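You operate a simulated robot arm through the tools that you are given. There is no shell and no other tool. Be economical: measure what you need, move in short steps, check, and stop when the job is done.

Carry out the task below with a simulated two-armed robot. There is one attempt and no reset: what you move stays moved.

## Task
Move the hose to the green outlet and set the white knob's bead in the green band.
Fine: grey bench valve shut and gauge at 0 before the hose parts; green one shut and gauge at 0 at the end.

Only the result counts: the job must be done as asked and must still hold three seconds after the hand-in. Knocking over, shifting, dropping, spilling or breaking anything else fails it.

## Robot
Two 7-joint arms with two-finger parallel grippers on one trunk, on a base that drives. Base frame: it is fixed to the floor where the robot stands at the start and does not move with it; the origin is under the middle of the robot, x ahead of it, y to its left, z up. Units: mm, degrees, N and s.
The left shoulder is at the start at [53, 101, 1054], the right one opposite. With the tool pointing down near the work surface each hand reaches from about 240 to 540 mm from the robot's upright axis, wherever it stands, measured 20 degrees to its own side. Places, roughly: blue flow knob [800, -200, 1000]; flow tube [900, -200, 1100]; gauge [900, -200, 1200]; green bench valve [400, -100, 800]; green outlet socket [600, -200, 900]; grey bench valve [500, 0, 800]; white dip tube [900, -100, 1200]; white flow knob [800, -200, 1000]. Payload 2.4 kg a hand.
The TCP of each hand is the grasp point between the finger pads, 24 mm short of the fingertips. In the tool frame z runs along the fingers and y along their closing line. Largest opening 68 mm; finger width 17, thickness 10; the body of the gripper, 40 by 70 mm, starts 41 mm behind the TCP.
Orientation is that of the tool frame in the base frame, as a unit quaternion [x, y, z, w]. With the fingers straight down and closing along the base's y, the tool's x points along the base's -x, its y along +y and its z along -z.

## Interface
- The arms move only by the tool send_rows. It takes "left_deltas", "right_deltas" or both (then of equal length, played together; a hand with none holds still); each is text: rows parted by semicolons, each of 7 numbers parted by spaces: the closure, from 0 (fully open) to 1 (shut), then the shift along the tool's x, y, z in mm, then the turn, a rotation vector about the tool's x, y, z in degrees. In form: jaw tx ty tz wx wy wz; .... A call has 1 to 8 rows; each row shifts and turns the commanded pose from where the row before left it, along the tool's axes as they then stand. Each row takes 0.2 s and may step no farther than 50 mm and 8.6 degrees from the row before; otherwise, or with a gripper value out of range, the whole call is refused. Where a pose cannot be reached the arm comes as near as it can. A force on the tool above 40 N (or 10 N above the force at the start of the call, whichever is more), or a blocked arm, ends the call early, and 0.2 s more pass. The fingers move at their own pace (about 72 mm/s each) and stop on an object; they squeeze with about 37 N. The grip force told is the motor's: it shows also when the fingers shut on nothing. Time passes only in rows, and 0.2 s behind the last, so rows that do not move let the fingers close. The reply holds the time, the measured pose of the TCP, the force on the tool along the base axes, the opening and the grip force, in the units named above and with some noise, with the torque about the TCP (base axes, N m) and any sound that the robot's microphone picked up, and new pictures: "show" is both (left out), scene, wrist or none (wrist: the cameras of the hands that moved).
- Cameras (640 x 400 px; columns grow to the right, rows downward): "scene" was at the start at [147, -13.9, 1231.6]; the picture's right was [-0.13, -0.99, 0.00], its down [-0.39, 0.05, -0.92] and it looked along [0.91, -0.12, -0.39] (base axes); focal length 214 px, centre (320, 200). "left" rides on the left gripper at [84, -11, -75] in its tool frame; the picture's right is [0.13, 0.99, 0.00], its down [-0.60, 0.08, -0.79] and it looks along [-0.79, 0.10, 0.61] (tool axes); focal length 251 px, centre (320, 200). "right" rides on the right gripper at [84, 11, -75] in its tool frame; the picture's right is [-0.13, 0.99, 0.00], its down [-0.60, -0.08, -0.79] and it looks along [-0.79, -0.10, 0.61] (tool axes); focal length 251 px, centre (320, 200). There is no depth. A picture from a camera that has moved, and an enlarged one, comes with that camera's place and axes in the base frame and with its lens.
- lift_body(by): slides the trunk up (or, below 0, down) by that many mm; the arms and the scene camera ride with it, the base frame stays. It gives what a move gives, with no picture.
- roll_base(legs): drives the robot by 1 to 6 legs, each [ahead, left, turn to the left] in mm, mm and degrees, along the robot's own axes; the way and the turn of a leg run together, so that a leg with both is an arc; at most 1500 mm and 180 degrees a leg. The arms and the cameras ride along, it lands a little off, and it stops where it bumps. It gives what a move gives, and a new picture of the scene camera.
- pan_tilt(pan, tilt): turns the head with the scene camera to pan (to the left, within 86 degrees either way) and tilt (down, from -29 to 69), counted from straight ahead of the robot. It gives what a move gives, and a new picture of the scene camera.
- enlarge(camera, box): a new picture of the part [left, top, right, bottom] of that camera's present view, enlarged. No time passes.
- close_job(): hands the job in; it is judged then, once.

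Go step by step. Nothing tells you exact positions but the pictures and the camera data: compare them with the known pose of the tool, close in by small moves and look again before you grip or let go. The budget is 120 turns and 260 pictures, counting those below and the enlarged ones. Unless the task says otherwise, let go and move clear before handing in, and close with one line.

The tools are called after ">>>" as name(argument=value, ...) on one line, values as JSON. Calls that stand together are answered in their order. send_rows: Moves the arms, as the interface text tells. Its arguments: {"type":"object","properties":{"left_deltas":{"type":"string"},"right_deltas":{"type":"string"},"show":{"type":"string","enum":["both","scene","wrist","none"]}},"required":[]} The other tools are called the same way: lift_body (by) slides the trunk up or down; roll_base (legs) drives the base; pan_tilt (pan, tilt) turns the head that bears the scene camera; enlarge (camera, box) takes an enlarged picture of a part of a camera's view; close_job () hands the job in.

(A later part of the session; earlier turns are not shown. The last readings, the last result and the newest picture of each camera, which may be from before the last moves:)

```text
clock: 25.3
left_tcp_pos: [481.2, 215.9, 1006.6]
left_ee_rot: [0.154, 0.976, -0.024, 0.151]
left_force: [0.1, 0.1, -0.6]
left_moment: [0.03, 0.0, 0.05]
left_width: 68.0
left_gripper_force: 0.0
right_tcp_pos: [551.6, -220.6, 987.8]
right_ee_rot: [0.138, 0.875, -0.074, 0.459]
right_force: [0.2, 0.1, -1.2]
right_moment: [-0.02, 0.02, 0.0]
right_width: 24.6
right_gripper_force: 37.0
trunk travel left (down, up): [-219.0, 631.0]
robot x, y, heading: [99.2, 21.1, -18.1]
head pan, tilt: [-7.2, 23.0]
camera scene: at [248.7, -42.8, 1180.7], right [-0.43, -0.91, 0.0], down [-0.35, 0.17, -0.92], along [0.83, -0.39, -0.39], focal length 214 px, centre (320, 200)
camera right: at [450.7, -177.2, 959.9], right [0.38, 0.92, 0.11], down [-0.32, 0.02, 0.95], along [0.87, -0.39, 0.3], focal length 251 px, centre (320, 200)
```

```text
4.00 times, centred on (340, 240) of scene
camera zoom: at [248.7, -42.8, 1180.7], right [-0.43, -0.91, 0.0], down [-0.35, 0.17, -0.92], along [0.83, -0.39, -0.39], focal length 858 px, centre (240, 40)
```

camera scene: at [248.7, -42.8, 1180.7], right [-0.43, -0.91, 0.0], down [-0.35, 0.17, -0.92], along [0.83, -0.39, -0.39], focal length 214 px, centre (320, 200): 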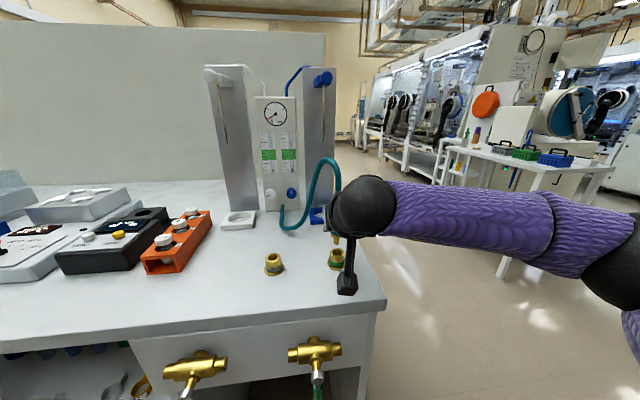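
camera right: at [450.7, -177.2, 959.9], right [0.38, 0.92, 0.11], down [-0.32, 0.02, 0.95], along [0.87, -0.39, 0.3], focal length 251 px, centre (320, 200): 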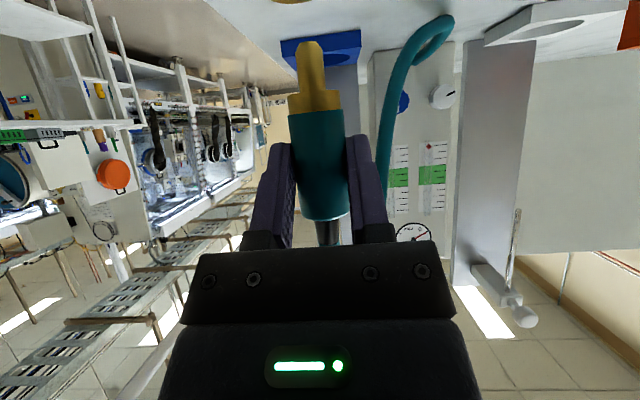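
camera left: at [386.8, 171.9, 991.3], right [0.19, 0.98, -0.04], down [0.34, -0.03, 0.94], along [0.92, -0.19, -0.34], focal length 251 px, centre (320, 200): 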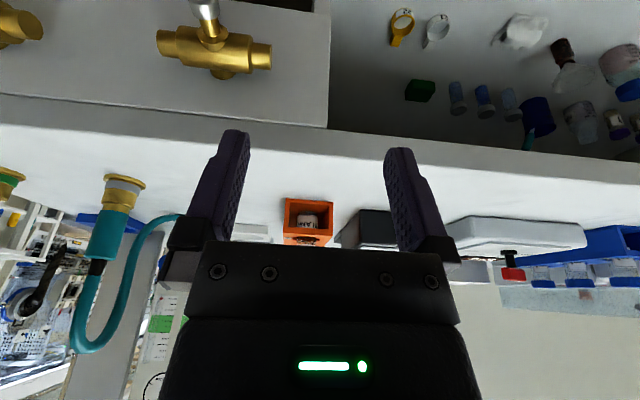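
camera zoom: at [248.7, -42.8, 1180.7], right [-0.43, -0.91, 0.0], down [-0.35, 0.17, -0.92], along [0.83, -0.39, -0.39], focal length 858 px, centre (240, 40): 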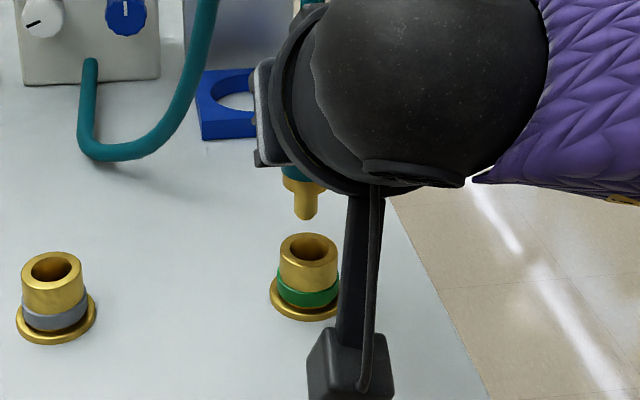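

Nose sits essentially over the bore, about 1.5 mm left. I correct and lower it in.

>>> send_rows(right_deltas="1 8.2 -1.5 5.7 0 0 0;1 6.6 0 4.6 0 0 0;1 0 0 0 0 0 0", show="wrist")

>>> enlarge(camera="scene", box=[300, 190, 380, 290])

```text
clock: 26.1
left_tcp_pos: [481.9, 215.7, 1007.5]
left_ee_rot: [0.154, 0.976, -0.024, 0.152]
left_force: [0.3, 0.4, 0.2]
left_moment: [-0.01, -0.01, 0.0]
left_width: 68.2
left_gripper_force: 0.0
right_tcp_pos: [550.1, -222.6, 970.8]
right_ee_rot: [0.139, 0.875, -0.074, 0.459]
right_force: [0.2, -0.6, -1.1]
right_moment: [0.0, 0.02, 0.0]
right_width: 24.4
right_gripper_force: 36.8
trunk travel left (down, up): [-219.0, 631.0]
robot x, y, heading: [101.2, 16.8, -18.1]
head pan, tilt: [-7.2, 23.0]
camera right: at [450.2, -179.1, 942.2], right [0.38, 0.92, 0.11], down [-0.32, 0.02, 0.95], along [0.87, -0.39, 0.3], focal length 251 px, centre (320, 200)
```

right: 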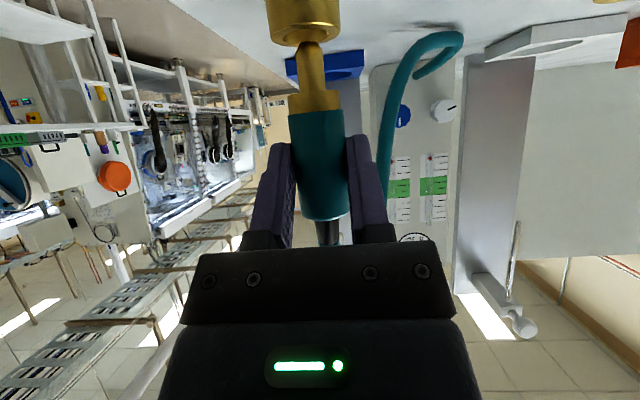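

```text
4.00 times, centred on (340, 240) of scene
camera zoom: at [248.7, -42.8, 1180.7], right [-0.43, -0.91, 0.0], down [-0.35, 0.17, -0.92], along [0.83, -0.39, -0.39], focal length 858 px, centre (240, 40)
```

zoom: 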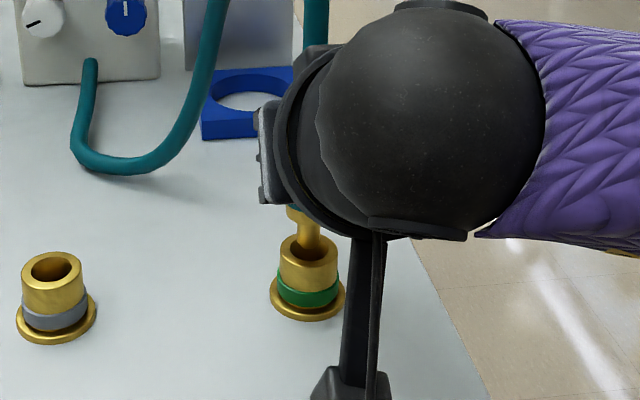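

>>> enlarge(camera="scene", box=[323, 236, 353, 272])

>>> enlarge(camera="right", box=[250, 0, 370, 125])

```text
11.11 times, centred on (338, 254) of scene
camera zoom: at [248.7, -42.8, 1180.7], right [-0.43, -0.91, 0.0], down [-0.35, 0.17, -0.92], along [0.83, -0.39, -0.39], focal length 2383 px, centre (120, -400)
```

zoom: 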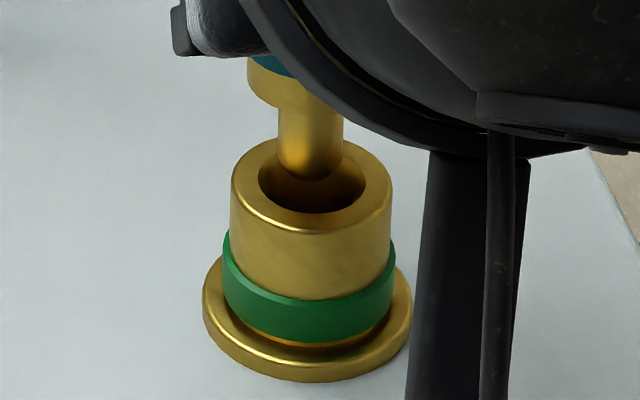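

```text
3.20 times, centred on (310, 62) of right
camera zoom: at [450.2, -179.1, 942.2], right [0.38, 0.92, 0.11], down [-0.32, 0.02, 0.95], along [0.87, -0.39, 0.3], focal length 805 px, centre (352, 640)
```

zoom: 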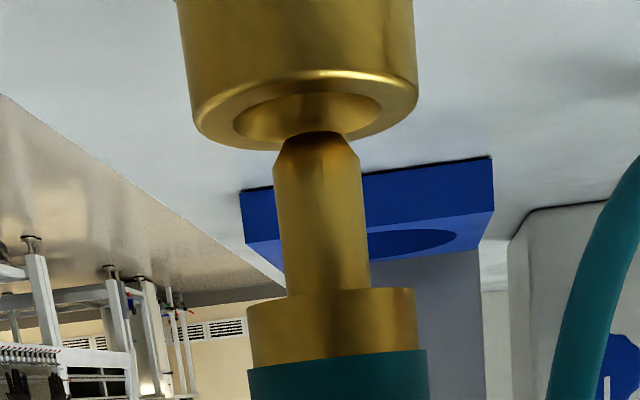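

The nose is at the bore mouth; I correct by about 1 mm right and ahead and press it down to the seat.

>>> send_rows(right_deltas="1 5.7 -1 6.5 0 0 0;1 5.7 0 4 0 0 0;1 4.1 0 2.9 0 0 0;1 0 0 0 0 0 0", show="wrist")

>>> enlarge(camera="scene", box=[323, 236, 353, 272])

```text
clock: 27.1
left_tcp_pos: [480.7, 216.5, 1007.2]
left_ee_rot: [0.154, 0.976, -0.024, 0.152]
left_force: [0.1, 0.0, 0.4]
left_moment: [0.02, 0.02, 0.02]
left_width: 67.9
left_gripper_force: 0.1
right_tcp_pos: [551.4, -224.9, 950.0]
right_ee_rot: [0.138, 0.874, -0.073, 0.459]
right_force: [-1.1, -0.2, 2.7]
right_moment: [0.01, 0.1, 0.05]
right_width: 24.4
right_gripper_force: 37.1
trunk travel left (down, up): [-219.0, 631.0]
robot x, y, heading: [103.2, 19.5, -18.1]
head pan, tilt: [-7.2, 23.0]
camera right: at [451.7, -180.6, 922.1], right [0.38, 0.92, 0.11], down [-0.32, 0.02, 0.95], along [0.87, -0.39, 0.3], focal length 251 px, centre (320, 200)
```

right: 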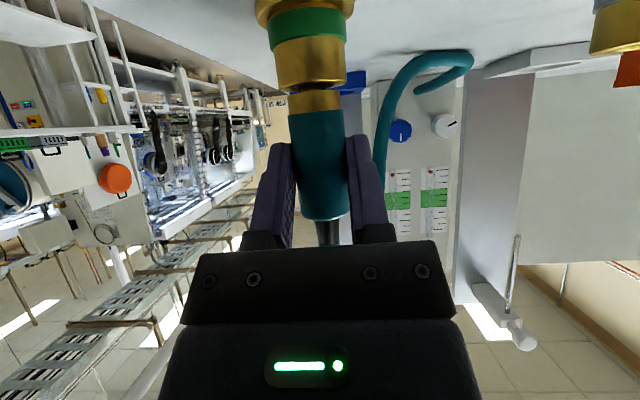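

```text
11.11 times, centred on (338, 254) of scene
camera zoom: at [248.3, -42.6, 1180.8], right [-0.43, -0.91, 0.0], down [-0.35, 0.17, -0.92], along [0.83, -0.39, -0.39], focal length 2383 px, centre (120, -400)
```

zoom: 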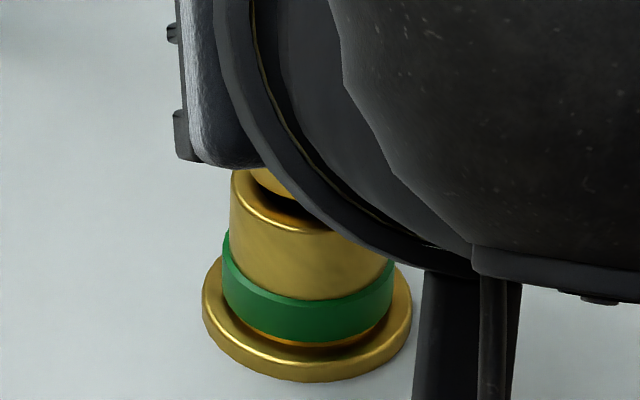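

Almost in; I press a little further until it seats.

>>> send_rows(right_deltas="1 2.5 0 1.7 0 0 0;1 2.5 0 1.7 0 0 0;1 2.5 0 1.7 0 0 0;1 0 0 0 0 0 0", show="wrist")

>>> enlarge(camera="right", box=[250, 0, 370, 125])

```text
clock: 28.1
left_tcp_pos: [479.3, 217.1, 1006.7]
left_ee_rot: [0.154, 0.976, -0.025, 0.153]
left_force: [0.8, 0.0, 0.9]
left_moment: [0.01, -0.02, 0.01]
left_width: 67.8
left_gripper_force: 0.0
right_tcp_pos: [550.6, -224.0, 944.3]
right_ee_rot: [0.138, 0.873, -0.074, 0.462]
right_force: [5.4, -5.1, 35.7]
right_moment: [-0.27, -0.57, -0.03]
right_width: 24.6
right_gripper_force: 36.5
trunk travel left (down, up): [-219.0, 631.0]
robot x, y, heading: [104.1, 19.7, -18.0]
head pan, tilt: [-7.2, 23.0]
camera right: at [451.0, -180.3, 914.9], right [0.38, 0.92, 0.11], down [-0.32, 0.02, 0.95], along [0.87, -0.39, 0.31], focal length 251 px, centre (320, 200)
```

right: 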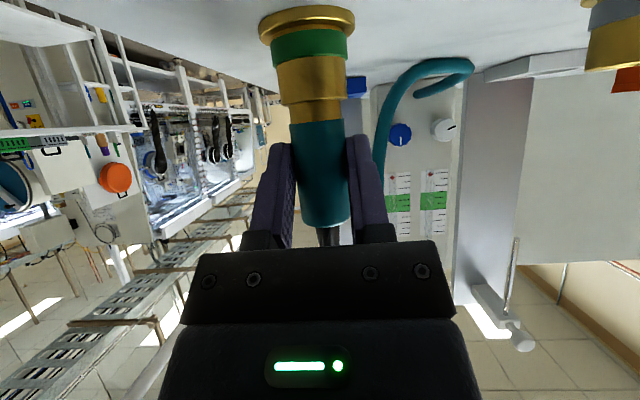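

```text
3.20 times, centred on (310, 62) of right
camera zoom: at [451.0, -180.3, 914.9], right [0.38, 0.92, 0.11], down [-0.32, 0.02, 0.95], along [0.87, -0.39, 0.31], focal length 805 px, centre (352, 640)
```

zoom: 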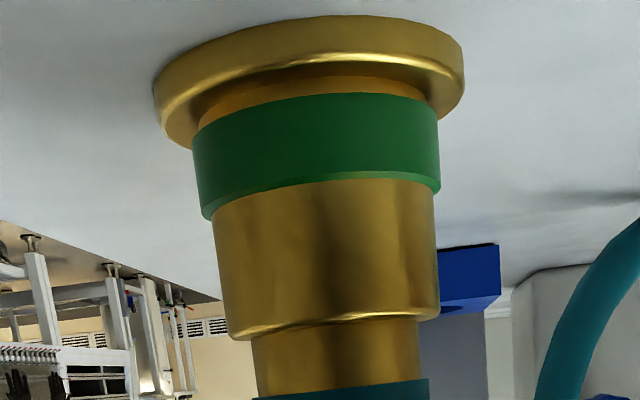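

Seated against its shoulder. I relax the push, open and retract along the tool axis.

>>> send_rows(right_deltas="1 -3 0 -2 0 0 0;0.6 0 0 0 0 0 0;0 0 0 0 0 0 0;0 0 0 0 0 0 0;0 0 0 -35 0 0 0;0 0 0 -45 0 0 0;0 0 0 0 0 0 0")

>>> enlarge(camera="right", box=[220, 0, 420, 125])

```text
clock: 29.7
left_tcp_pos: [481.0, 217.0, 1006.1]
left_ee_rot: [0.154, 0.976, -0.024, 0.152]
left_force: [0.2, 0.4, 1.0]
left_moment: [0.01, -0.03, -0.02]
left_width: 68.3
left_gripper_force: 0.0
right_tcp_pos: [489.2, -202.0, 989.4]
right_ee_rot: [0.138, 0.875, -0.072, 0.459]
right_force: [0.6, -0.1, 0.4]
right_moment: [0.02, 0.01, 0.0]
right_width: 68.1
right_gripper_force: 0.1
trunk travel left (down, up): [-219.0, 631.0]
robot x, y, heading: [98.2, 21.9, -18.1]
head pan, tilt: [-7.2, 23.0]
camera scene: at [248.5, -42.7, 1180.8], right [-0.43, -0.91, 0.0], down [-0.35, 0.17, -0.92], along [0.83, -0.39, -0.39], focal length 214 px, centre (320, 200)
camera right: at [389.5, -159.9, 962.1], right [0.38, 0.92, 0.11], down [-0.32, 0.02, 0.95], along [0.87, -0.39, 0.3], focal length 251 px, centre (320, 200)
```

scene: 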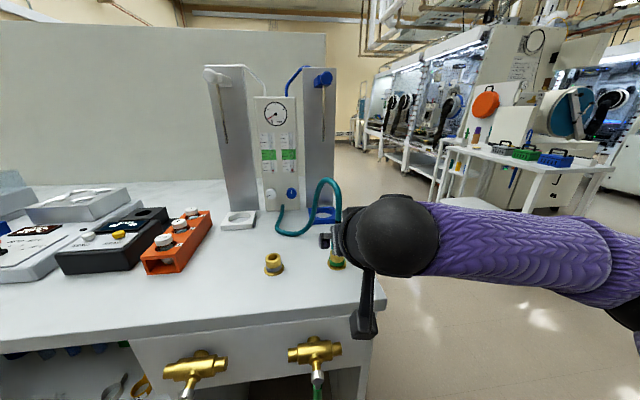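
right: 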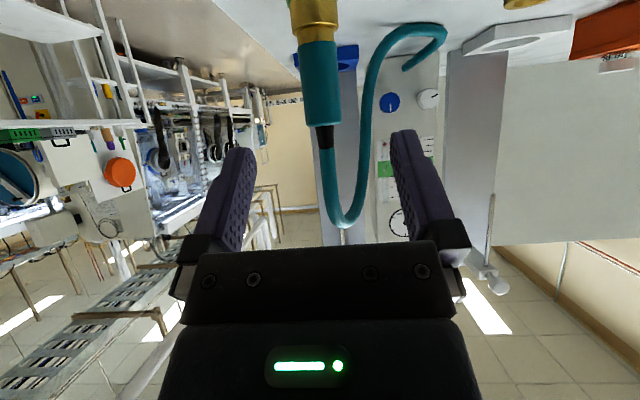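

```text
3.20 times, centred on (320, 62) of right
camera zoom: at [389.5, -159.9, 962.1], right [0.38, 0.92, 0.11], down [-0.32, 0.02, 0.95], along [0.87, -0.39, 0.3], focal length 805 px, centre (320, 640)
```

zoom: 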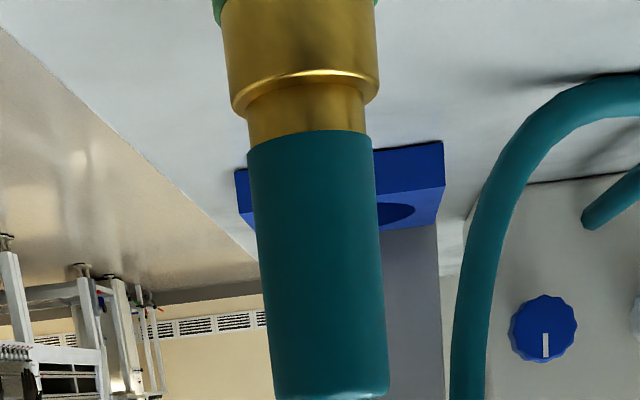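

The hose is seated in the green socket. Next I back up, lower the trunk and open the green valve to see the bead.

>>> send_rows(right_deltas="0 0 0 -45 0 0 0;0 0 0 0 0 0 0", show="none")

>>> roll_base(legs=[[-90, 0, 0]])

>>> lift_body(by=-100)

>>> enlarge(camera="right", box=[160, 0, 480, 200])

>>> enlarge(camera="scene", box=[240, 50, 320, 190])

```text
clock: 30.3
left_tcp_pos: [481.1, 216.5, 1006.9]
left_ee_rot: [0.154, 0.976, -0.025, 0.152]
left_force: [0.0, -0.1, 0.2]
left_moment: [0.01, -0.02, -0.02]
left_width: 67.9
left_gripper_force: 0.0
right_tcp_pos: [454.8, -191.2, 1015.1]
right_ee_rot: [0.138, 0.874, -0.074, 0.459]
right_force: [0.2, -0.3, -0.2]
right_moment: [0.01, 0.02, 0.02]
right_width: 67.9
right_gripper_force: 0.1
trunk travel left (down, up): [-219.0, 631.0]
robot x, y, heading: [102.2, 19.1, -18.0]
head pan, tilt: [-7.2, 23.0]
```

```text
clock: 31.4
left_tcp_pos: [395.8, 244.2, 1007.0]
left_ee_rot: [0.154, 0.976, -0.025, 0.152]
left_force: [-0.1, -0.1, -0.3]
left_moment: [0.0, 0.01, 0.0]
left_width: 68.0
left_gripper_force: 0.0
right_tcp_pos: [369.0, -163.8, 1017.2]
right_ee_rot: [0.139, 0.874, -0.073, 0.459]
right_force: [0.0, 0.3, 0.9]
right_moment: [0.0, 0.02, 0.0]
right_width: 67.9
right_gripper_force: 0.0
trunk travel left (down, up): [-219.0, 631.0]
robot x, y, heading: [16.8, 48.0, -18.3]
head pan, tilt: [-7.2, 23.0]
camera scene: at [163.0, -15.0, 1180.8], right [-0.43, -0.9, 0.0], down [-0.35, 0.17, -0.92], along [0.83, -0.39, -0.39], focal length 214 px, centre (320, 200)
```

scene: 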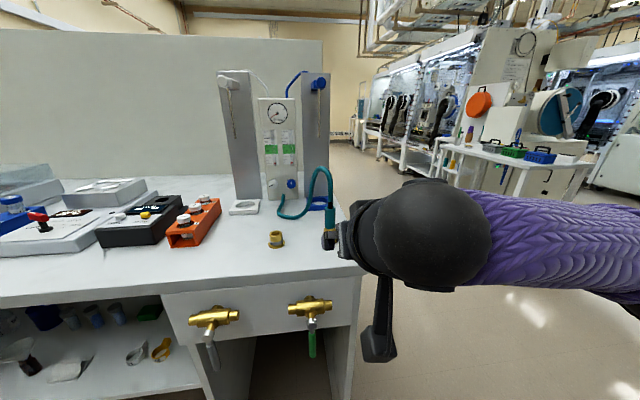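

```text
clock: 32.7
left_tcp_pos: [395.3, 243.0, 907.3]
left_ee_rot: [0.153, 0.976, -0.025, 0.152]
left_force: [-0.7, 0.5, -0.4]
left_moment: [0.02, 0.02, 0.01]
left_width: 67.9
left_gripper_force: 0.1
right_tcp_pos: [368.3, -163.4, 916.6]
right_ee_rot: [0.139, 0.874, -0.074, 0.459]
right_force: [-0.1, -0.1, 0.0]
right_moment: [0.03, 0.0, 0.03]
right_width: 67.9
right_gripper_force: 0.1
trunk travel left (down, up): [-119.0, 731.0]
robot x, y, heading: [15.9, 44.6, -17.9]
head pan, tilt: [-7.2, 23.0]
```

```text
2.00 times, centred on (320, 100) of right
camera zoom: at [268.2, -120.1, 887.5], right [0.38, 0.92, 0.11], down [-0.32, 0.02, 0.95], along [0.87, -0.39, 0.3], focal length 503 px, centre (320, 400)
```

zoom: 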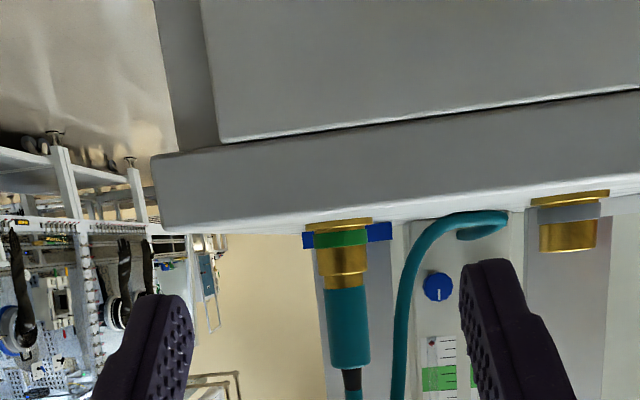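

```text
2.86 times, centred on (280, 120) of scene
camera zoom: at [190.6, -24.0, 1078.3], right [-0.43, -0.9, 0.0], down [-0.35, 0.17, -0.92], along [0.83, -0.39, -0.39], focal length 613 px, centre (434, 429)
```

zoom: 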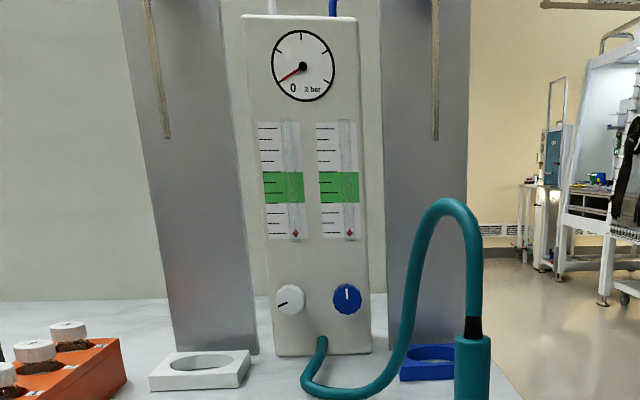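

The green valve's hub is about (430, -124, 797). I bring the shut right hand down to the left of its lever.

>>> send_rows(right_deltas="1 -7.3 42.1 10.4 0 0 0;1 -7.3 42.1 10.4 0 0 0;1 -7.3 42.1 10.4 0 0 0;1 37.2 0 26.1 0 0 0;1 37.2 0 26.1 0 0 0;1 37.2 0 26.1 0 0 0;1 37.2 0 26.1 0 0 0;1 0 0 0 0 0 0")

```text
clock: 34.5
left_tcp_pos: [396.4, 243.3, 906.6]
left_ee_rot: [0.154, 0.976, -0.024, 0.152]
left_force: [-0.5, 0.4, -0.1]
left_moment: [-0.03, 0.01, -0.02]
left_width: 68.2
left_gripper_force: 0.1
right_tcp_pos: [444.4, -56.3, 732.2]
right_ee_rot: [0.139, 0.874, -0.074, 0.46]
right_force: [0.1, -0.3, -0.3]
right_moment: [-0.01, -0.02, 0.01]
right_width: 0.0
right_gripper_force: 23.4
trunk travel left (down, up): [-119.0, 731.0]
robot x, y, heading: [12.2, 47.0, -18.0]
head pan, tilt: [-7.2, 23.0]
camera scene: at [190.8, -23.9, 1078.2], right [-0.43, -0.9, 0.0], down [-0.35, 0.17, -0.92], along [0.83, -0.39, -0.39], focal length 214 px, centre (320, 200)
camera right: at [344.2, -12.9, 704.3], right [0.38, 0.92, 0.11], down [-0.32, 0.02, 0.95], along [0.87, -0.39, 0.3], focal length 251 px, centre (320, 200)
```

scene: 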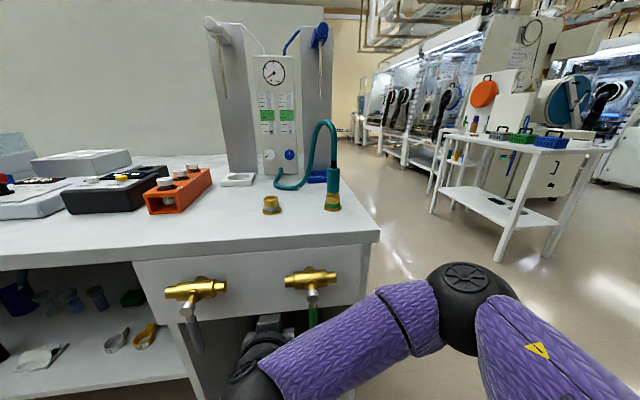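
right: 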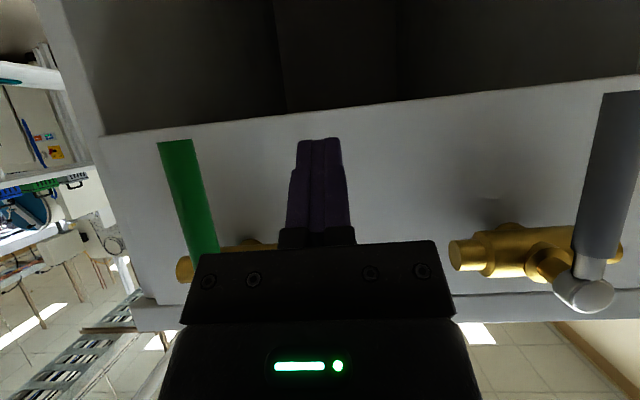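

The finger is beside the green lever. I push it right and up along its arc.

>>> send_rows(right_deltas="1 -3.8 -30 5.5 0 0 0;1 0.8 -19 0.6 0 0 0;1 2.5 -17.8 1.7 0 0 0;1 -1.5 -17.9 -1 0 0 0;1 -5.2 -16.9 -3.7 0 0 0")

```text
clock: 35.7
left_tcp_pos: [395.9, 244.0, 906.2]
left_ee_rot: [0.154, 0.976, -0.025, 0.152]
left_force: [0.2, 0.5, -0.4]
left_moment: [0.0, 0.01, -0.02]
left_width: 68.1
left_gripper_force: 0.0
right_tcp_pos: [419.8, -155.0, 737.6]
right_ee_rot: [0.138, 0.875, -0.073, 0.459]
right_force: [-0.8, 1.5, -1.8]
right_moment: [-0.02, -0.01, -0.01]
right_width: 0.0
right_gripper_force: 23.6
trunk travel left (down, up): [-119.0, 731.0]
robot x, y, heading: [15.2, 49.9, -17.7]
head pan, tilt: [-7.2, 23.0]
camera scene: at [190.7, -23.9, 1078.2], right [-0.43, -0.9, 0.0], down [-0.35, 0.17, -0.92], along [0.83, -0.39, -0.39], focal length 214 px, centre (320, 200)
camera right: at [319.9, -111.3, 709.7], right [0.38, 0.92, 0.11], down [-0.32, 0.02, 0.95], along [0.87, -0.39, 0.3], focal length 251 px, centre (320, 200)
```

scene: 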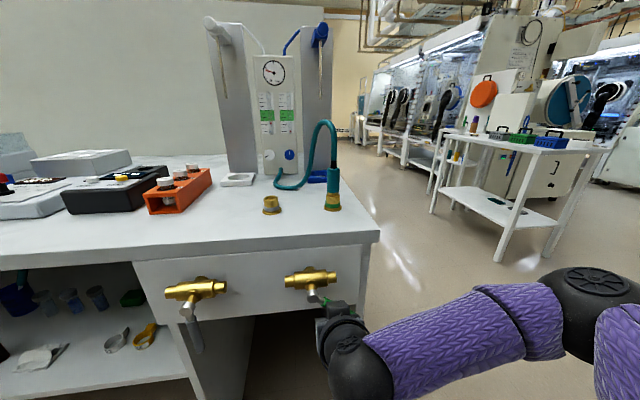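
right: 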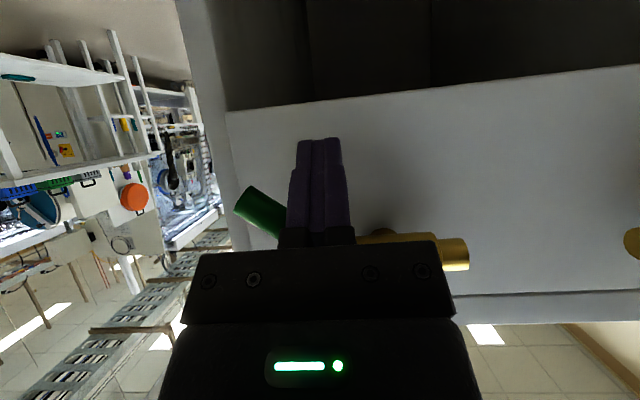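

The lever follows and the gauge is rising. I finish the arc to horizontal.

>>> send_rows(right_deltas="1 -8.6 -14.6 -6 0 0 0;1 -11.4 -11.4 -8 0 0 0;1 -13.4 -7.4 -9.4 0 0 0;1 -4.6 -1.2 -3.2 0 0 0;1 0 0 0 0 0 0")

>>> enlarge(camera="scene", box=[240, 50, 320, 190])

>>> enlarge(camera="scene", box=[240, 250, 380, 340])

```text
clock: 36.9
left_tcp_pos: [395.4, 244.0, 906.7]
left_ee_rot: [0.154, 0.976, -0.025, 0.151]
left_force: [0.6, 0.8, -0.7]
left_moment: [0.02, -0.03, -0.02]
left_width: 67.9
left_gripper_force: 0.1
right_tcp_pos: [406.6, -186.3, 781.2]
right_ee_rot: [0.137, 0.879, -0.073, 0.451]
right_force: [-3.9, 2.2, -14.0]
right_moment: [-0.01, -0.11, 0.0]
right_width: 0.0
right_gripper_force: 23.6
trunk travel left (down, up): [-119.0, 731.0]
robot x, y, heading: [18.5, 50.2, -18.2]
head pan, tilt: [-7.2, 23.0]
stopped in row 5 (right hand): the force on the tool passed its limit at 42 N (the readings are from after the stop); the commanded pose is now the measured one
camera scene: at [190.9, -24.1, 1078.3], right [-0.43, -0.91, 0.0], down [-0.35, 0.17, -0.92], along [0.83, -0.39, -0.39], focal length 214 px, centre (320, 200)
camera right: at [306.1, -143.1, 753.5], right [0.38, 0.92, 0.1], down [-0.3, 0.02, 0.95], along [0.88, -0.39, 0.28], focal length 251 px, centre (320, 200)
```

scene: 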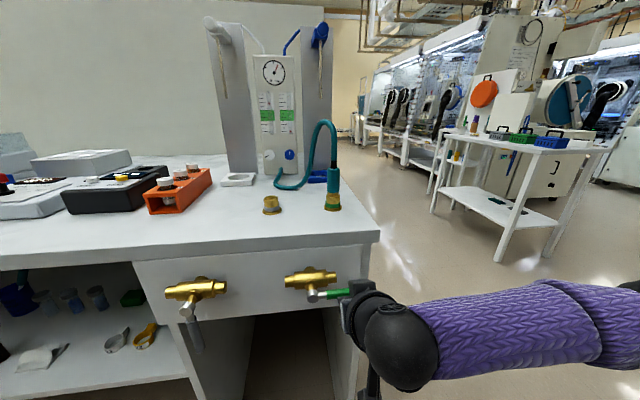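
right: 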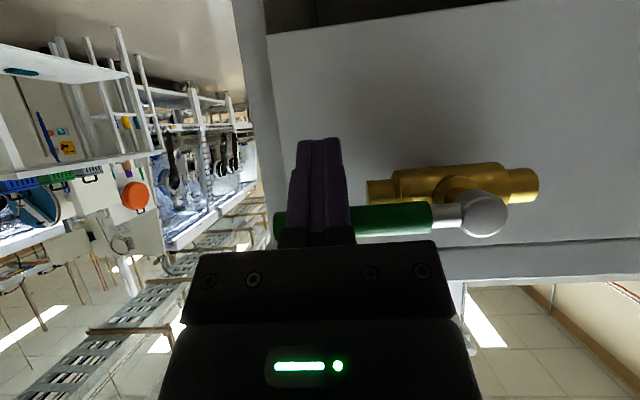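

```text
2.86 times, centred on (280, 120) of scene
camera zoom: at [190.9, -24.1, 1078.3], right [-0.43, -0.91, 0.0], down [-0.35, 0.17, -0.92], along [0.83, -0.39, -0.39], focal length 613 px, centre (434, 429)
```

zoom: 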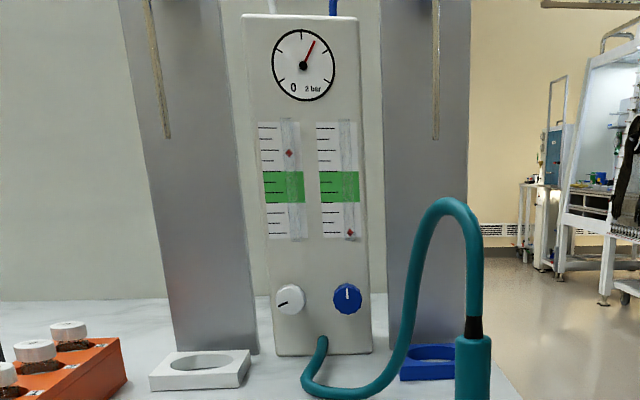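

```text
4.44 times, centred on (310, 295) of scene
camera zoom: at [190.9, -24.1, 1078.3], right [-0.43, -0.91, 0.0], down [-0.35, 0.17, -0.92], along [0.83, -0.39, -0.39], focal length 953 px, centre (364, -222)
```

zoom: 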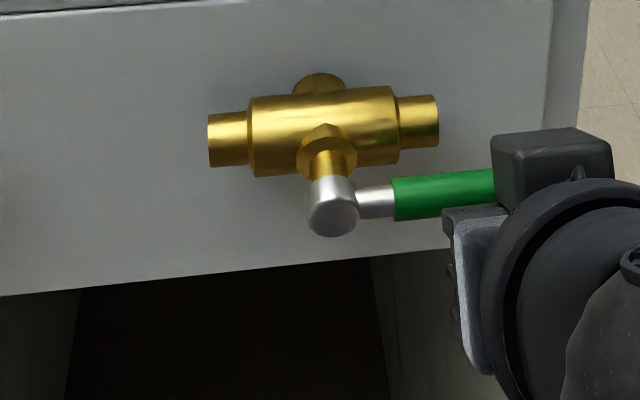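

The green valve is open, about 1.2 bar, and the white bead stands above the green band. I withdraw the right hand from the lever and raise the trunk to prepare for the knob.

>>> send_rows(right_deltas="1 16.4 0 11.5 0 0 0;1 0 -10 -40 0 0 0;1 0 -20 -40 0 0 0;1 -30 -20 -20 0 0 0;1 -30 -30 -20 0 0 0;1 -35 -30 -20 0 0 0;0.5 0 0 0 0 0 0", show="none")

>>> lift_body(by=150)

>>> roll_base(legs=[[80, 0, 0]])

>>> pan_tilt(pan=0, tilt=66)

```text
refused: row 6 steps farther than a row can; nothing moved
```

```text
clock: 37.3
left_tcp_pos: [394.8, 243.2, 913.2]
left_ee_rot: [0.154, 0.976, -0.025, 0.152]
left_force: [-0.2, 0.3, 0.1]
left_moment: [-0.01, 0.02, 0.0]
left_width: 67.8
left_gripper_force: 0.0
right_tcp_pos: [405.3, -185.2, 779.6]
right_ee_rot: [0.136, 0.882, -0.073, 0.446]
right_force: [-6.3, 1.6, -10.0]
right_moment: [-0.02, -0.09, -0.02]
right_width: 0.1
right_gripper_force: 23.7
trunk travel left (down, up): [-124.0, 726.0]
robot x, y, heading: [13.8, 45.8, -18.2]
head pan, tilt: [-7.2, 23.0]
stopped: the force on the tool passed its limit at 51 N (the readings are from after the stop); the commanded pose is now the measured one
```

```text
clock: 38.0
left_tcp_pos: [401.6, 241.8, 912.1]
left_ee_rot: [0.155, 0.976, -0.025, 0.152]
left_force: [0.7, 0.4, -0.1]
left_moment: [-0.01, 0.05, -0.02]
left_width: 68.1
left_gripper_force: 0.1
right_tcp_pos: [408.2, -187.2, 778.0]
right_ee_rot: [0.135, 0.886, -0.072, 0.438]
right_force: [-0.7, 0.2, -2.5]
right_moment: [0.03, -0.06, -0.01]
right_width: 0.1
right_gripper_force: 23.8
trunk travel left (down, up): [-124.0, 726.0]
robot x, y, heading: [21.2, 44.6, -18.1]
head pan, tilt: [-7.2, 23.0]
stopped in leg 1: the force on the tool passed its limit at 61 N (the readings are from after the stop); the commanded pose is now the measured one
camera scene: at [195.6, -25.7, 1083.2], right [-0.43, -0.9, 0.0], down [-0.35, 0.17, -0.92], along [0.83, -0.39, -0.39], focal length 214 px, centre (320, 200)
```

scene: 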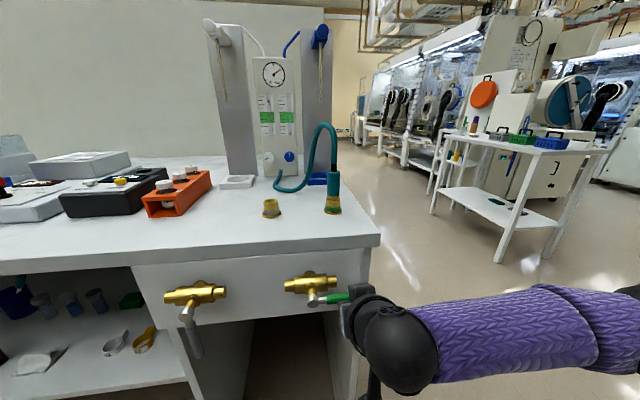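

```text
clock: 39.1
left_tcp_pos: [401.7, 241.8, 912.2]
left_ee_rot: [0.155, 0.976, -0.024, 0.153]
left_force: [0.5, 0.6, -0.3]
left_moment: [0.0, -0.02, 0.02]
left_width: 68.0
left_gripper_force: 0.0
right_tcp_pos: [410.0, -186.5, 777.1]
right_ee_rot: [0.135, 0.885, -0.072, 0.439]
right_force: [-2.9, 0.2, -3.3]
right_moment: [-0.03, -0.08, -0.07]
right_width: 0.0
right_gripper_force: 23.4
trunk travel left (down, up): [-124.0, 726.0]
robot x, y, heading: [21.1, 45.3, -17.8]
head pan, tilt: [0.0, 66.0]
camera scene: at [168.3, -4.6, 1023.3], right [-0.31, -0.95, 0.0], down [-0.87, 0.28, -0.41], along [0.39, -0.13, -0.91], focal length 214 px, centre (320, 200)
```

scene: 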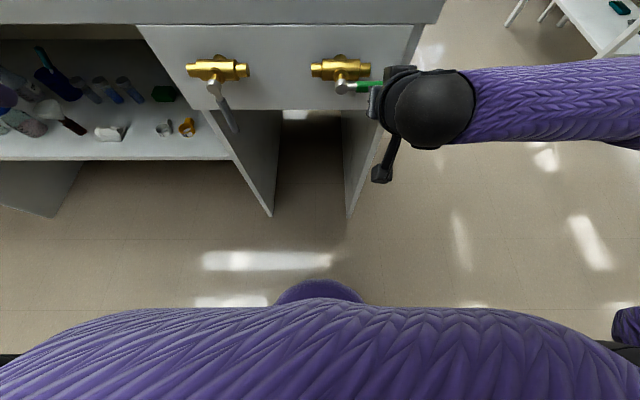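

The lever stayed at its stop; I should not have chained those moves. Looking down, the base has ample room ahead. I retract the right hand now.

>>> send_rows(right_deltas="1 16 0 12 0 0 0;1 0 -10 -40 0 0 0;1 0 -20 -40 0 0 0;1 -30 -20 -20 0 0 0;1 -30 -30 -20 0 0 0;1 -30 -30 -20 0 0 0;0.5 0 0 0 0 0 0", show="scene")

```text
clock: 40.8
left_tcp_pos: [400.8, 241.2, 912.5]
left_ee_rot: [0.154, 0.976, -0.025, 0.153]
left_force: [0.0, -0.2, 1.2]
left_moment: [-0.01, 0.0, -0.02]
left_width: 68.1
left_gripper_force: 0.1
right_tcp_pos: [349.6, -278.2, 919.3]
right_ee_rot: [0.135, 0.885, -0.073, 0.44]
right_force: [0.1, -0.5, 0.6]
right_moment: [-0.01, -0.02, 0.01]
right_width: 34.0
right_gripper_force: 0.2
right hand out of reach, approached as far as the arm can: row 3
trunk travel left (down, up): [-124.0, 726.0]
robot x, y, heading: [23.5, 42.4, -17.9]
head pan, tilt: [0.0, 66.0]
camera scene: at [168.2, -4.5, 1023.3], right [-0.31, -0.95, 0.0], down [-0.87, 0.28, -0.41], along [0.39, -0.13, -0.91], focal length 214 px, centre (320, 200)
```

scene: 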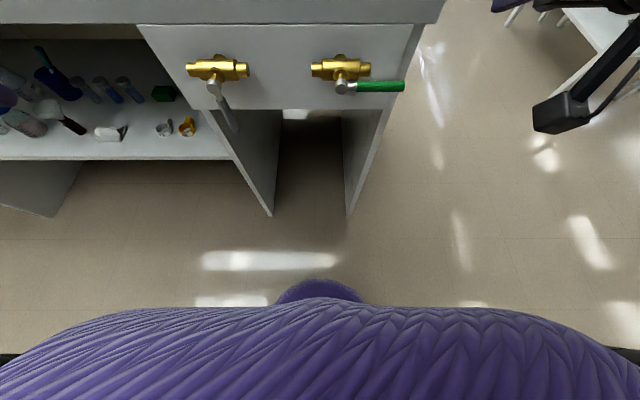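

The green lever is horizontal and clear. I raise the trunk so both hands clear the bench.

>>> lift_body(by=160)

>>> pan_tilt(pan=0, tilt=25)

```text
clock: 42.6
left_tcp_pos: [401.3, 242.2, 1072.1]
left_ee_rot: [0.155, 0.976, -0.025, 0.153]
left_force: [-0.1, 0.3, 0.2]
left_moment: [-0.02, 0.0, 0.0]
left_width: 68.0
left_gripper_force: 0.0
right_tcp_pos: [350.5, -275.6, 1076.2]
right_ee_rot: [0.136, 0.885, -0.073, 0.439]
right_force: [-0.1, 0.3, 1.1]
right_moment: [-0.01, -0.02, 0.01]
right_width: 33.8
right_gripper_force: 0.1
trunk travel left (down, up): [-284.0, 566.0]
robot x, y, heading: [23.2, 47.6, -18.2]
head pan, tilt: [0.0, 66.0]
```

```text
clock: 43.7
left_tcp_pos: [401.7, 242.4, 1071.9]
left_ee_rot: [0.155, 0.976, -0.025, 0.152]
left_force: [0.5, -0.2, 1.5]
left_moment: [0.02, 0.04, 0.03]
left_width: 67.9
left_gripper_force: 0.0
right_tcp_pos: [350.8, -276.8, 1075.8]
right_ee_rot: [0.136, 0.885, -0.073, 0.44]
right_force: [0.0, 0.5, -0.2]
right_moment: [0.01, 0.05, 0.0]
right_width: 33.7
right_gripper_force: 0.1
trunk travel left (down, up): [-284.0, 566.0]
robot x, y, heading: [20.2, 45.7, -18.1]
head pan, tilt: [0.0, 25.0]
camera scene: at [158.7, -1.4, 1243.3], right [-0.31, -0.95, 0.0], down [-0.4, 0.13, -0.91], along [0.86, -0.28, -0.42], focal length 214 px, centre (320, 200)
```

scene: 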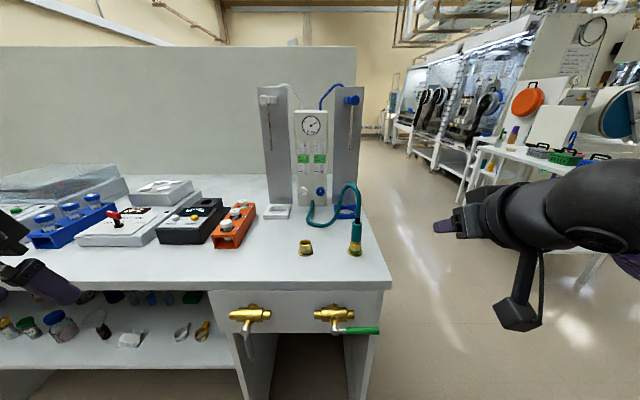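

Space ahead is clear. I drive 170 mm ahead and 60 right so the left arm faces the white knob.

>>> roll_base(legs=[[170, -60, 0]])

>>> enlarge(camera="scene", box=[240, 80, 380, 240])

>>> enlarge(camera="left", box=[0, 0, 640, 400])

```text
clock: 45.2
left_tcp_pos: [545.5, 132.3, 1071.3]
left_ee_rot: [0.153, 0.976, -0.025, 0.152]
left_force: [-0.4, -0.1, 0.1]
left_moment: [-0.03, -0.01, -0.02]
left_width: 68.0
left_gripper_force: 0.0
right_tcp_pos: [493.1, -386.0, 1076.3]
right_ee_rot: [0.134, 0.886, -0.072, 0.439]
right_force: [-0.1, 0.2, 0.8]
right_moment: [-0.02, -0.01, 0.01]
right_width: 34.3
right_gripper_force: 0.0
trunk travel left (down, up): [-284.0, 566.0]
robot x, y, heading: [163.6, -64.7, -17.9]
head pan, tilt: [0.0, 25.0]
camera scene: at [302.1, -111.1, 1243.4], right [-0.31, -0.95, 0.0], down [-0.4, 0.13, -0.91], along [0.86, -0.28, -0.42], focal length 214 px, centre (320, 200)
```

scene: 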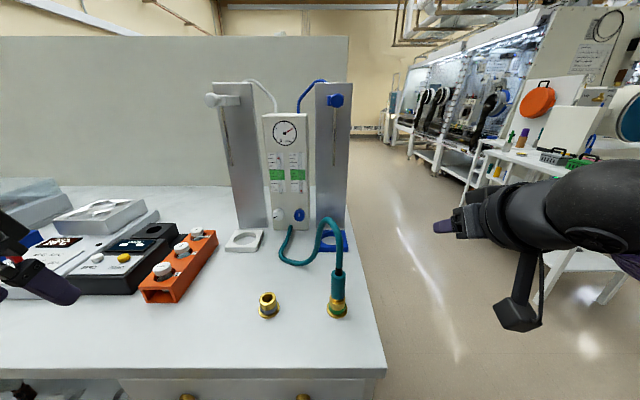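

```text
2.50 times, centred on (310, 160) of scene
camera zoom: at [302.1, -111.1, 1243.4], right [-0.31, -0.95, 0.0], down [-0.4, 0.13, -0.91], along [0.86, -0.28, -0.42], focal length 536 px, centre (345, 300)
```

zoom: 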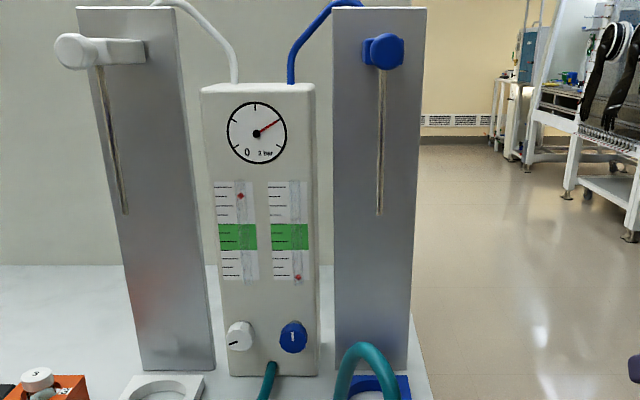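

```text
1.00 times, centred on (320, 200) of left (not enlarged: the box is as wide or as high as the picture)
camera zoom: at [444.5, 153.4, 1118.7], right [0.19, 0.98, -0.04], down [0.34, -0.03, 0.94], along [0.92, -0.19, -0.34], focal length 251 px, centre (320, 200)
```

zoom: 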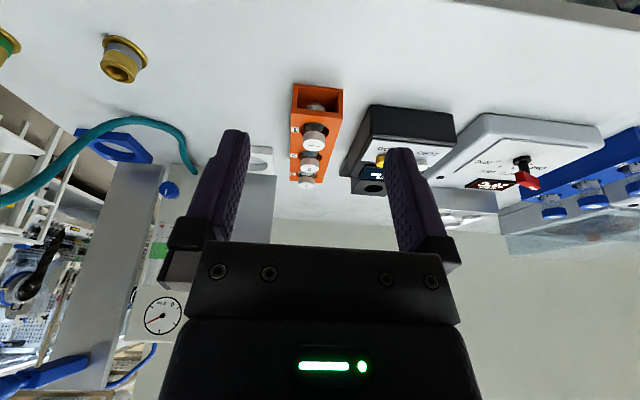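

White knob estimated near (838, -160, 953); the bead now sits above the band at about 1.5 bar. I tilt the left hand forward and bring it in front of the knob.

>>> send_rows(left_deltas="0 0 -37.5 0 0 -8.5 0;0 0 -37.5 0 0 -8.5 0;0 0 -37.5 0 0 -8.5 0;0 0 -37.5 0 0 -8.5 0;0 0 -37.5 0 0 -8.5 0;0 -11.7 0 42.6 0 0 0;0 -11.7 0 42.6 0 0 0;0 -11.7 0 42.6 0 0 0")

```text
clock: 47.0
left_tcp_pos: [643.5, -103.4, 1073.5]
left_ee_rot: [0.133, 0.853, -0.078, 0.498]
left_force: [0.8, 0.3, 0.5]
left_moment: [-0.01, -0.01, 0.01]
left_width: 68.1
left_gripper_force: 0.0
left hand out of reach, approached as far as the arm can: row 3, 4, 5
right_tcp_pos: [492.9, -386.5, 1076.0]
right_ee_rot: [0.134, 0.885, -0.072, 0.439]
right_force: [-0.3, -0.2, 0.4]
right_moment: [0.0, 0.01, 0.03]
right_width: 34.0
right_gripper_force: 0.0
trunk travel left (down, up): [-284.0, 566.0]
robot x, y, heading: [166.1, -62.4, -17.9]
head pan, tilt: [0.0, 25.0]
camera scene: at [302.0, -111.1, 1243.4], right [-0.31, -0.95, 0.0], down [-0.4, 0.13, -0.91], along [0.86, -0.28, -0.42], focal length 214 px, centre (320, 200)
camera left: at [540.2, -81.5, 1038.4], right [0.24, 0.96, -0.11], down [-0.35, 0.2, 0.92], along [0.91, -0.18, 0.38], focal length 251 px, centre (320, 200)
```

scene: 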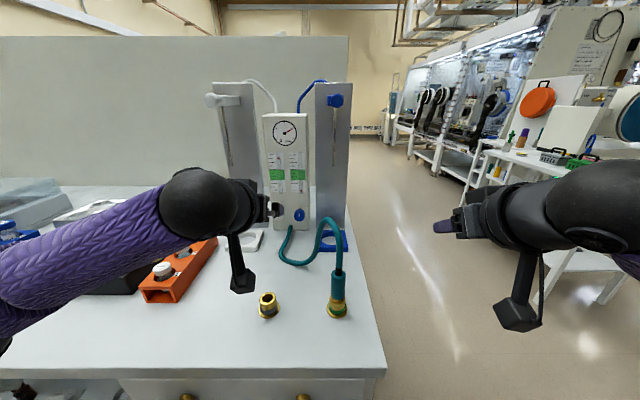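
left: 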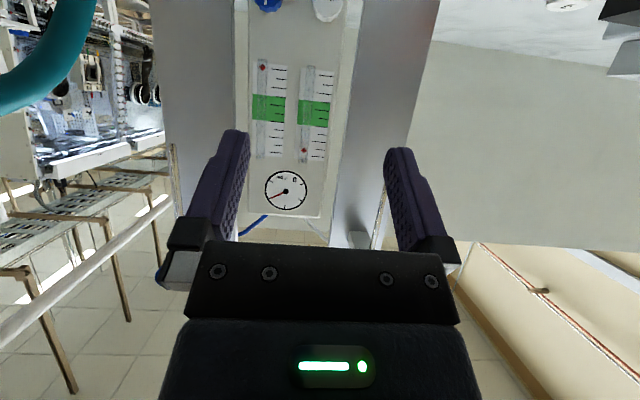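

The white knob is just left of the tool plane. I move along toward it.

>>> send_rows(left_deltas="0 12 6.5 30 0 0 0;0 12 0 30 0 0 0;0 -10 0 35 0 0 0;0 -11 0 30 0 0 0;0 0 0 0 0 0 0")

```text
clock: 48.2
left_tcp_pos: [748.0, -129.0, 1008.5]
left_ee_rot: [0.134, 0.854, -0.078, 0.496]
left_force: [-0.1, -0.2, 0.2]
left_moment: [0.01, 0.0, 0.01]
left_width: 68.1
left_gripper_force: 0.0
right_tcp_pos: [494.6, -386.0, 1076.8]
right_ee_rot: [0.134, 0.886, -0.071, 0.438]
right_force: [-0.2, 0.6, 0.4]
right_moment: [0.0, 0.02, 0.02]
right_width: 34.2
right_gripper_force: 0.0
trunk travel left (down, up): [-284.0, 566.0]
robot x, y, heading: [160.6, -62.0, -17.9]
head pan, tilt: [0.0, 25.0]
camera scene: at [302.1, -111.1, 1243.4], right [-0.31, -0.95, 0.0], down [-0.4, 0.13, -0.91], along [0.86, -0.28, -0.42], focal length 214 px, centre (320, 200)
camera left: at [643.8, -106.9, 973.3], right [0.24, 0.96, -0.11], down [-0.35, 0.2, 0.92], along [0.91, -0.19, 0.38], focal length 251 px, centre (320, 200)
```

scene: 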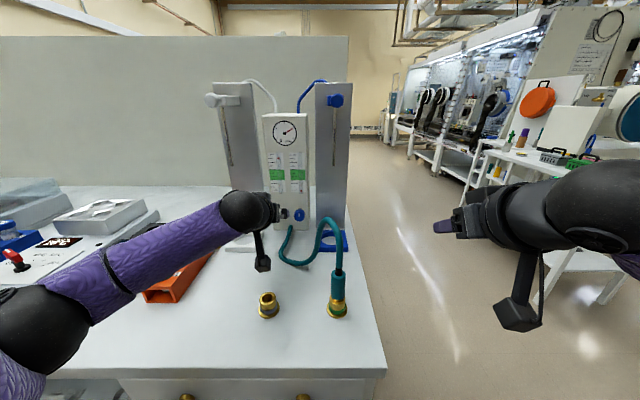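
left: 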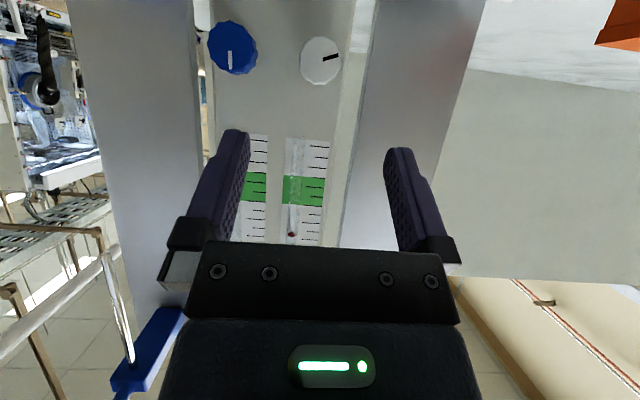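

Knob confirmed at l≈107, z≈952, and it's centred between the fingers. I approach most of the way and look.

>>> send_rows(left_deltas="0 -0.4 -1.2 35 0 0 0;0 -0.4 0 35 0 0 0;0 0 0 0 0 0 0")

>>> enlarge(camera="scene", box=[245, 170, 325, 270])

```text
clock: 49.0
left_tcp_pos: [805.8, -148.2, 975.1]
left_ee_rot: [0.135, 0.854, -0.079, 0.496]
left_force: [-0.6, -0.6, -0.1]
left_moment: [-0.02, -0.02, 0.0]
left_width: 68.1
left_gripper_force: 0.1
right_tcp_pos: [494.1, -386.5, 1075.5]
right_ee_rot: [0.135, 0.886, -0.072, 0.438]
right_force: [0.6, 0.6, -0.6]
right_moment: [0.0, 0.0, -0.02]
right_width: 34.1
right_gripper_force: 0.1
trunk travel left (down, up): [-284.0, 566.0]
robot x, y, heading: [164.2, -63.9, -17.9]
head pan, tilt: [0.0, 25.0]
camera scene: at [302.1, -111.1, 1243.4], right [-0.31, -0.95, 0.0], down [-0.4, 0.13, -0.91], along [0.86, -0.28, -0.42], focal length 214 px, centre (320, 200)
camera left: at [701.6, -126.5, 939.8], right [0.24, 0.96, -0.11], down [-0.35, 0.2, 0.92], along [0.91, -0.19, 0.38], focal length 251 px, centre (320, 200)
```

scene: 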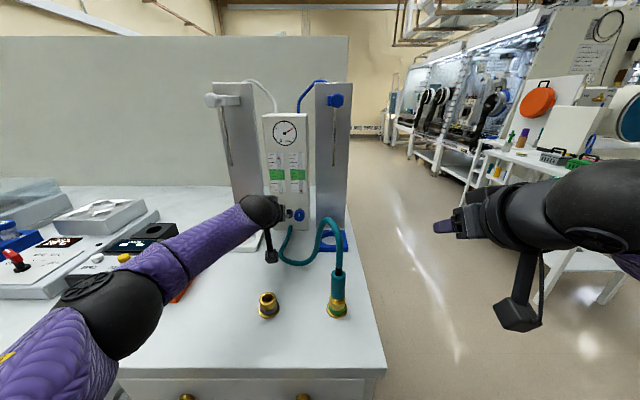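
left: 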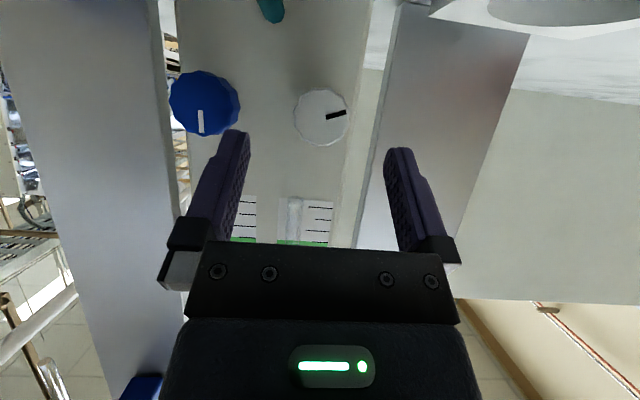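

```text
4.00 times, centred on (285, 220) of scene
camera zoom: at [302.1, -111.1, 1243.4], right [-0.31, -0.95, 0.0], down [-0.4, 0.13, -0.91], along [0.86, -0.28, -0.42], focal length 858 px, centre (460, 120)
```

zoom: 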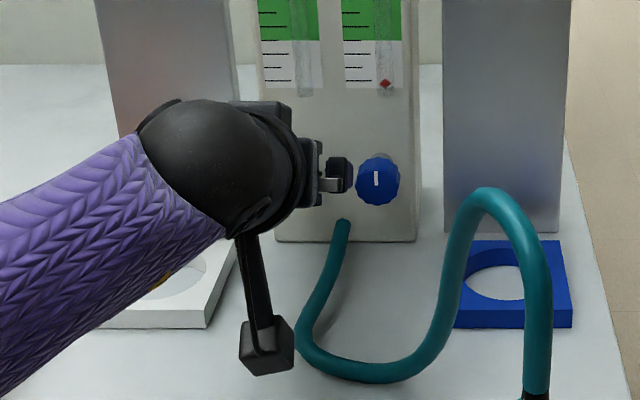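

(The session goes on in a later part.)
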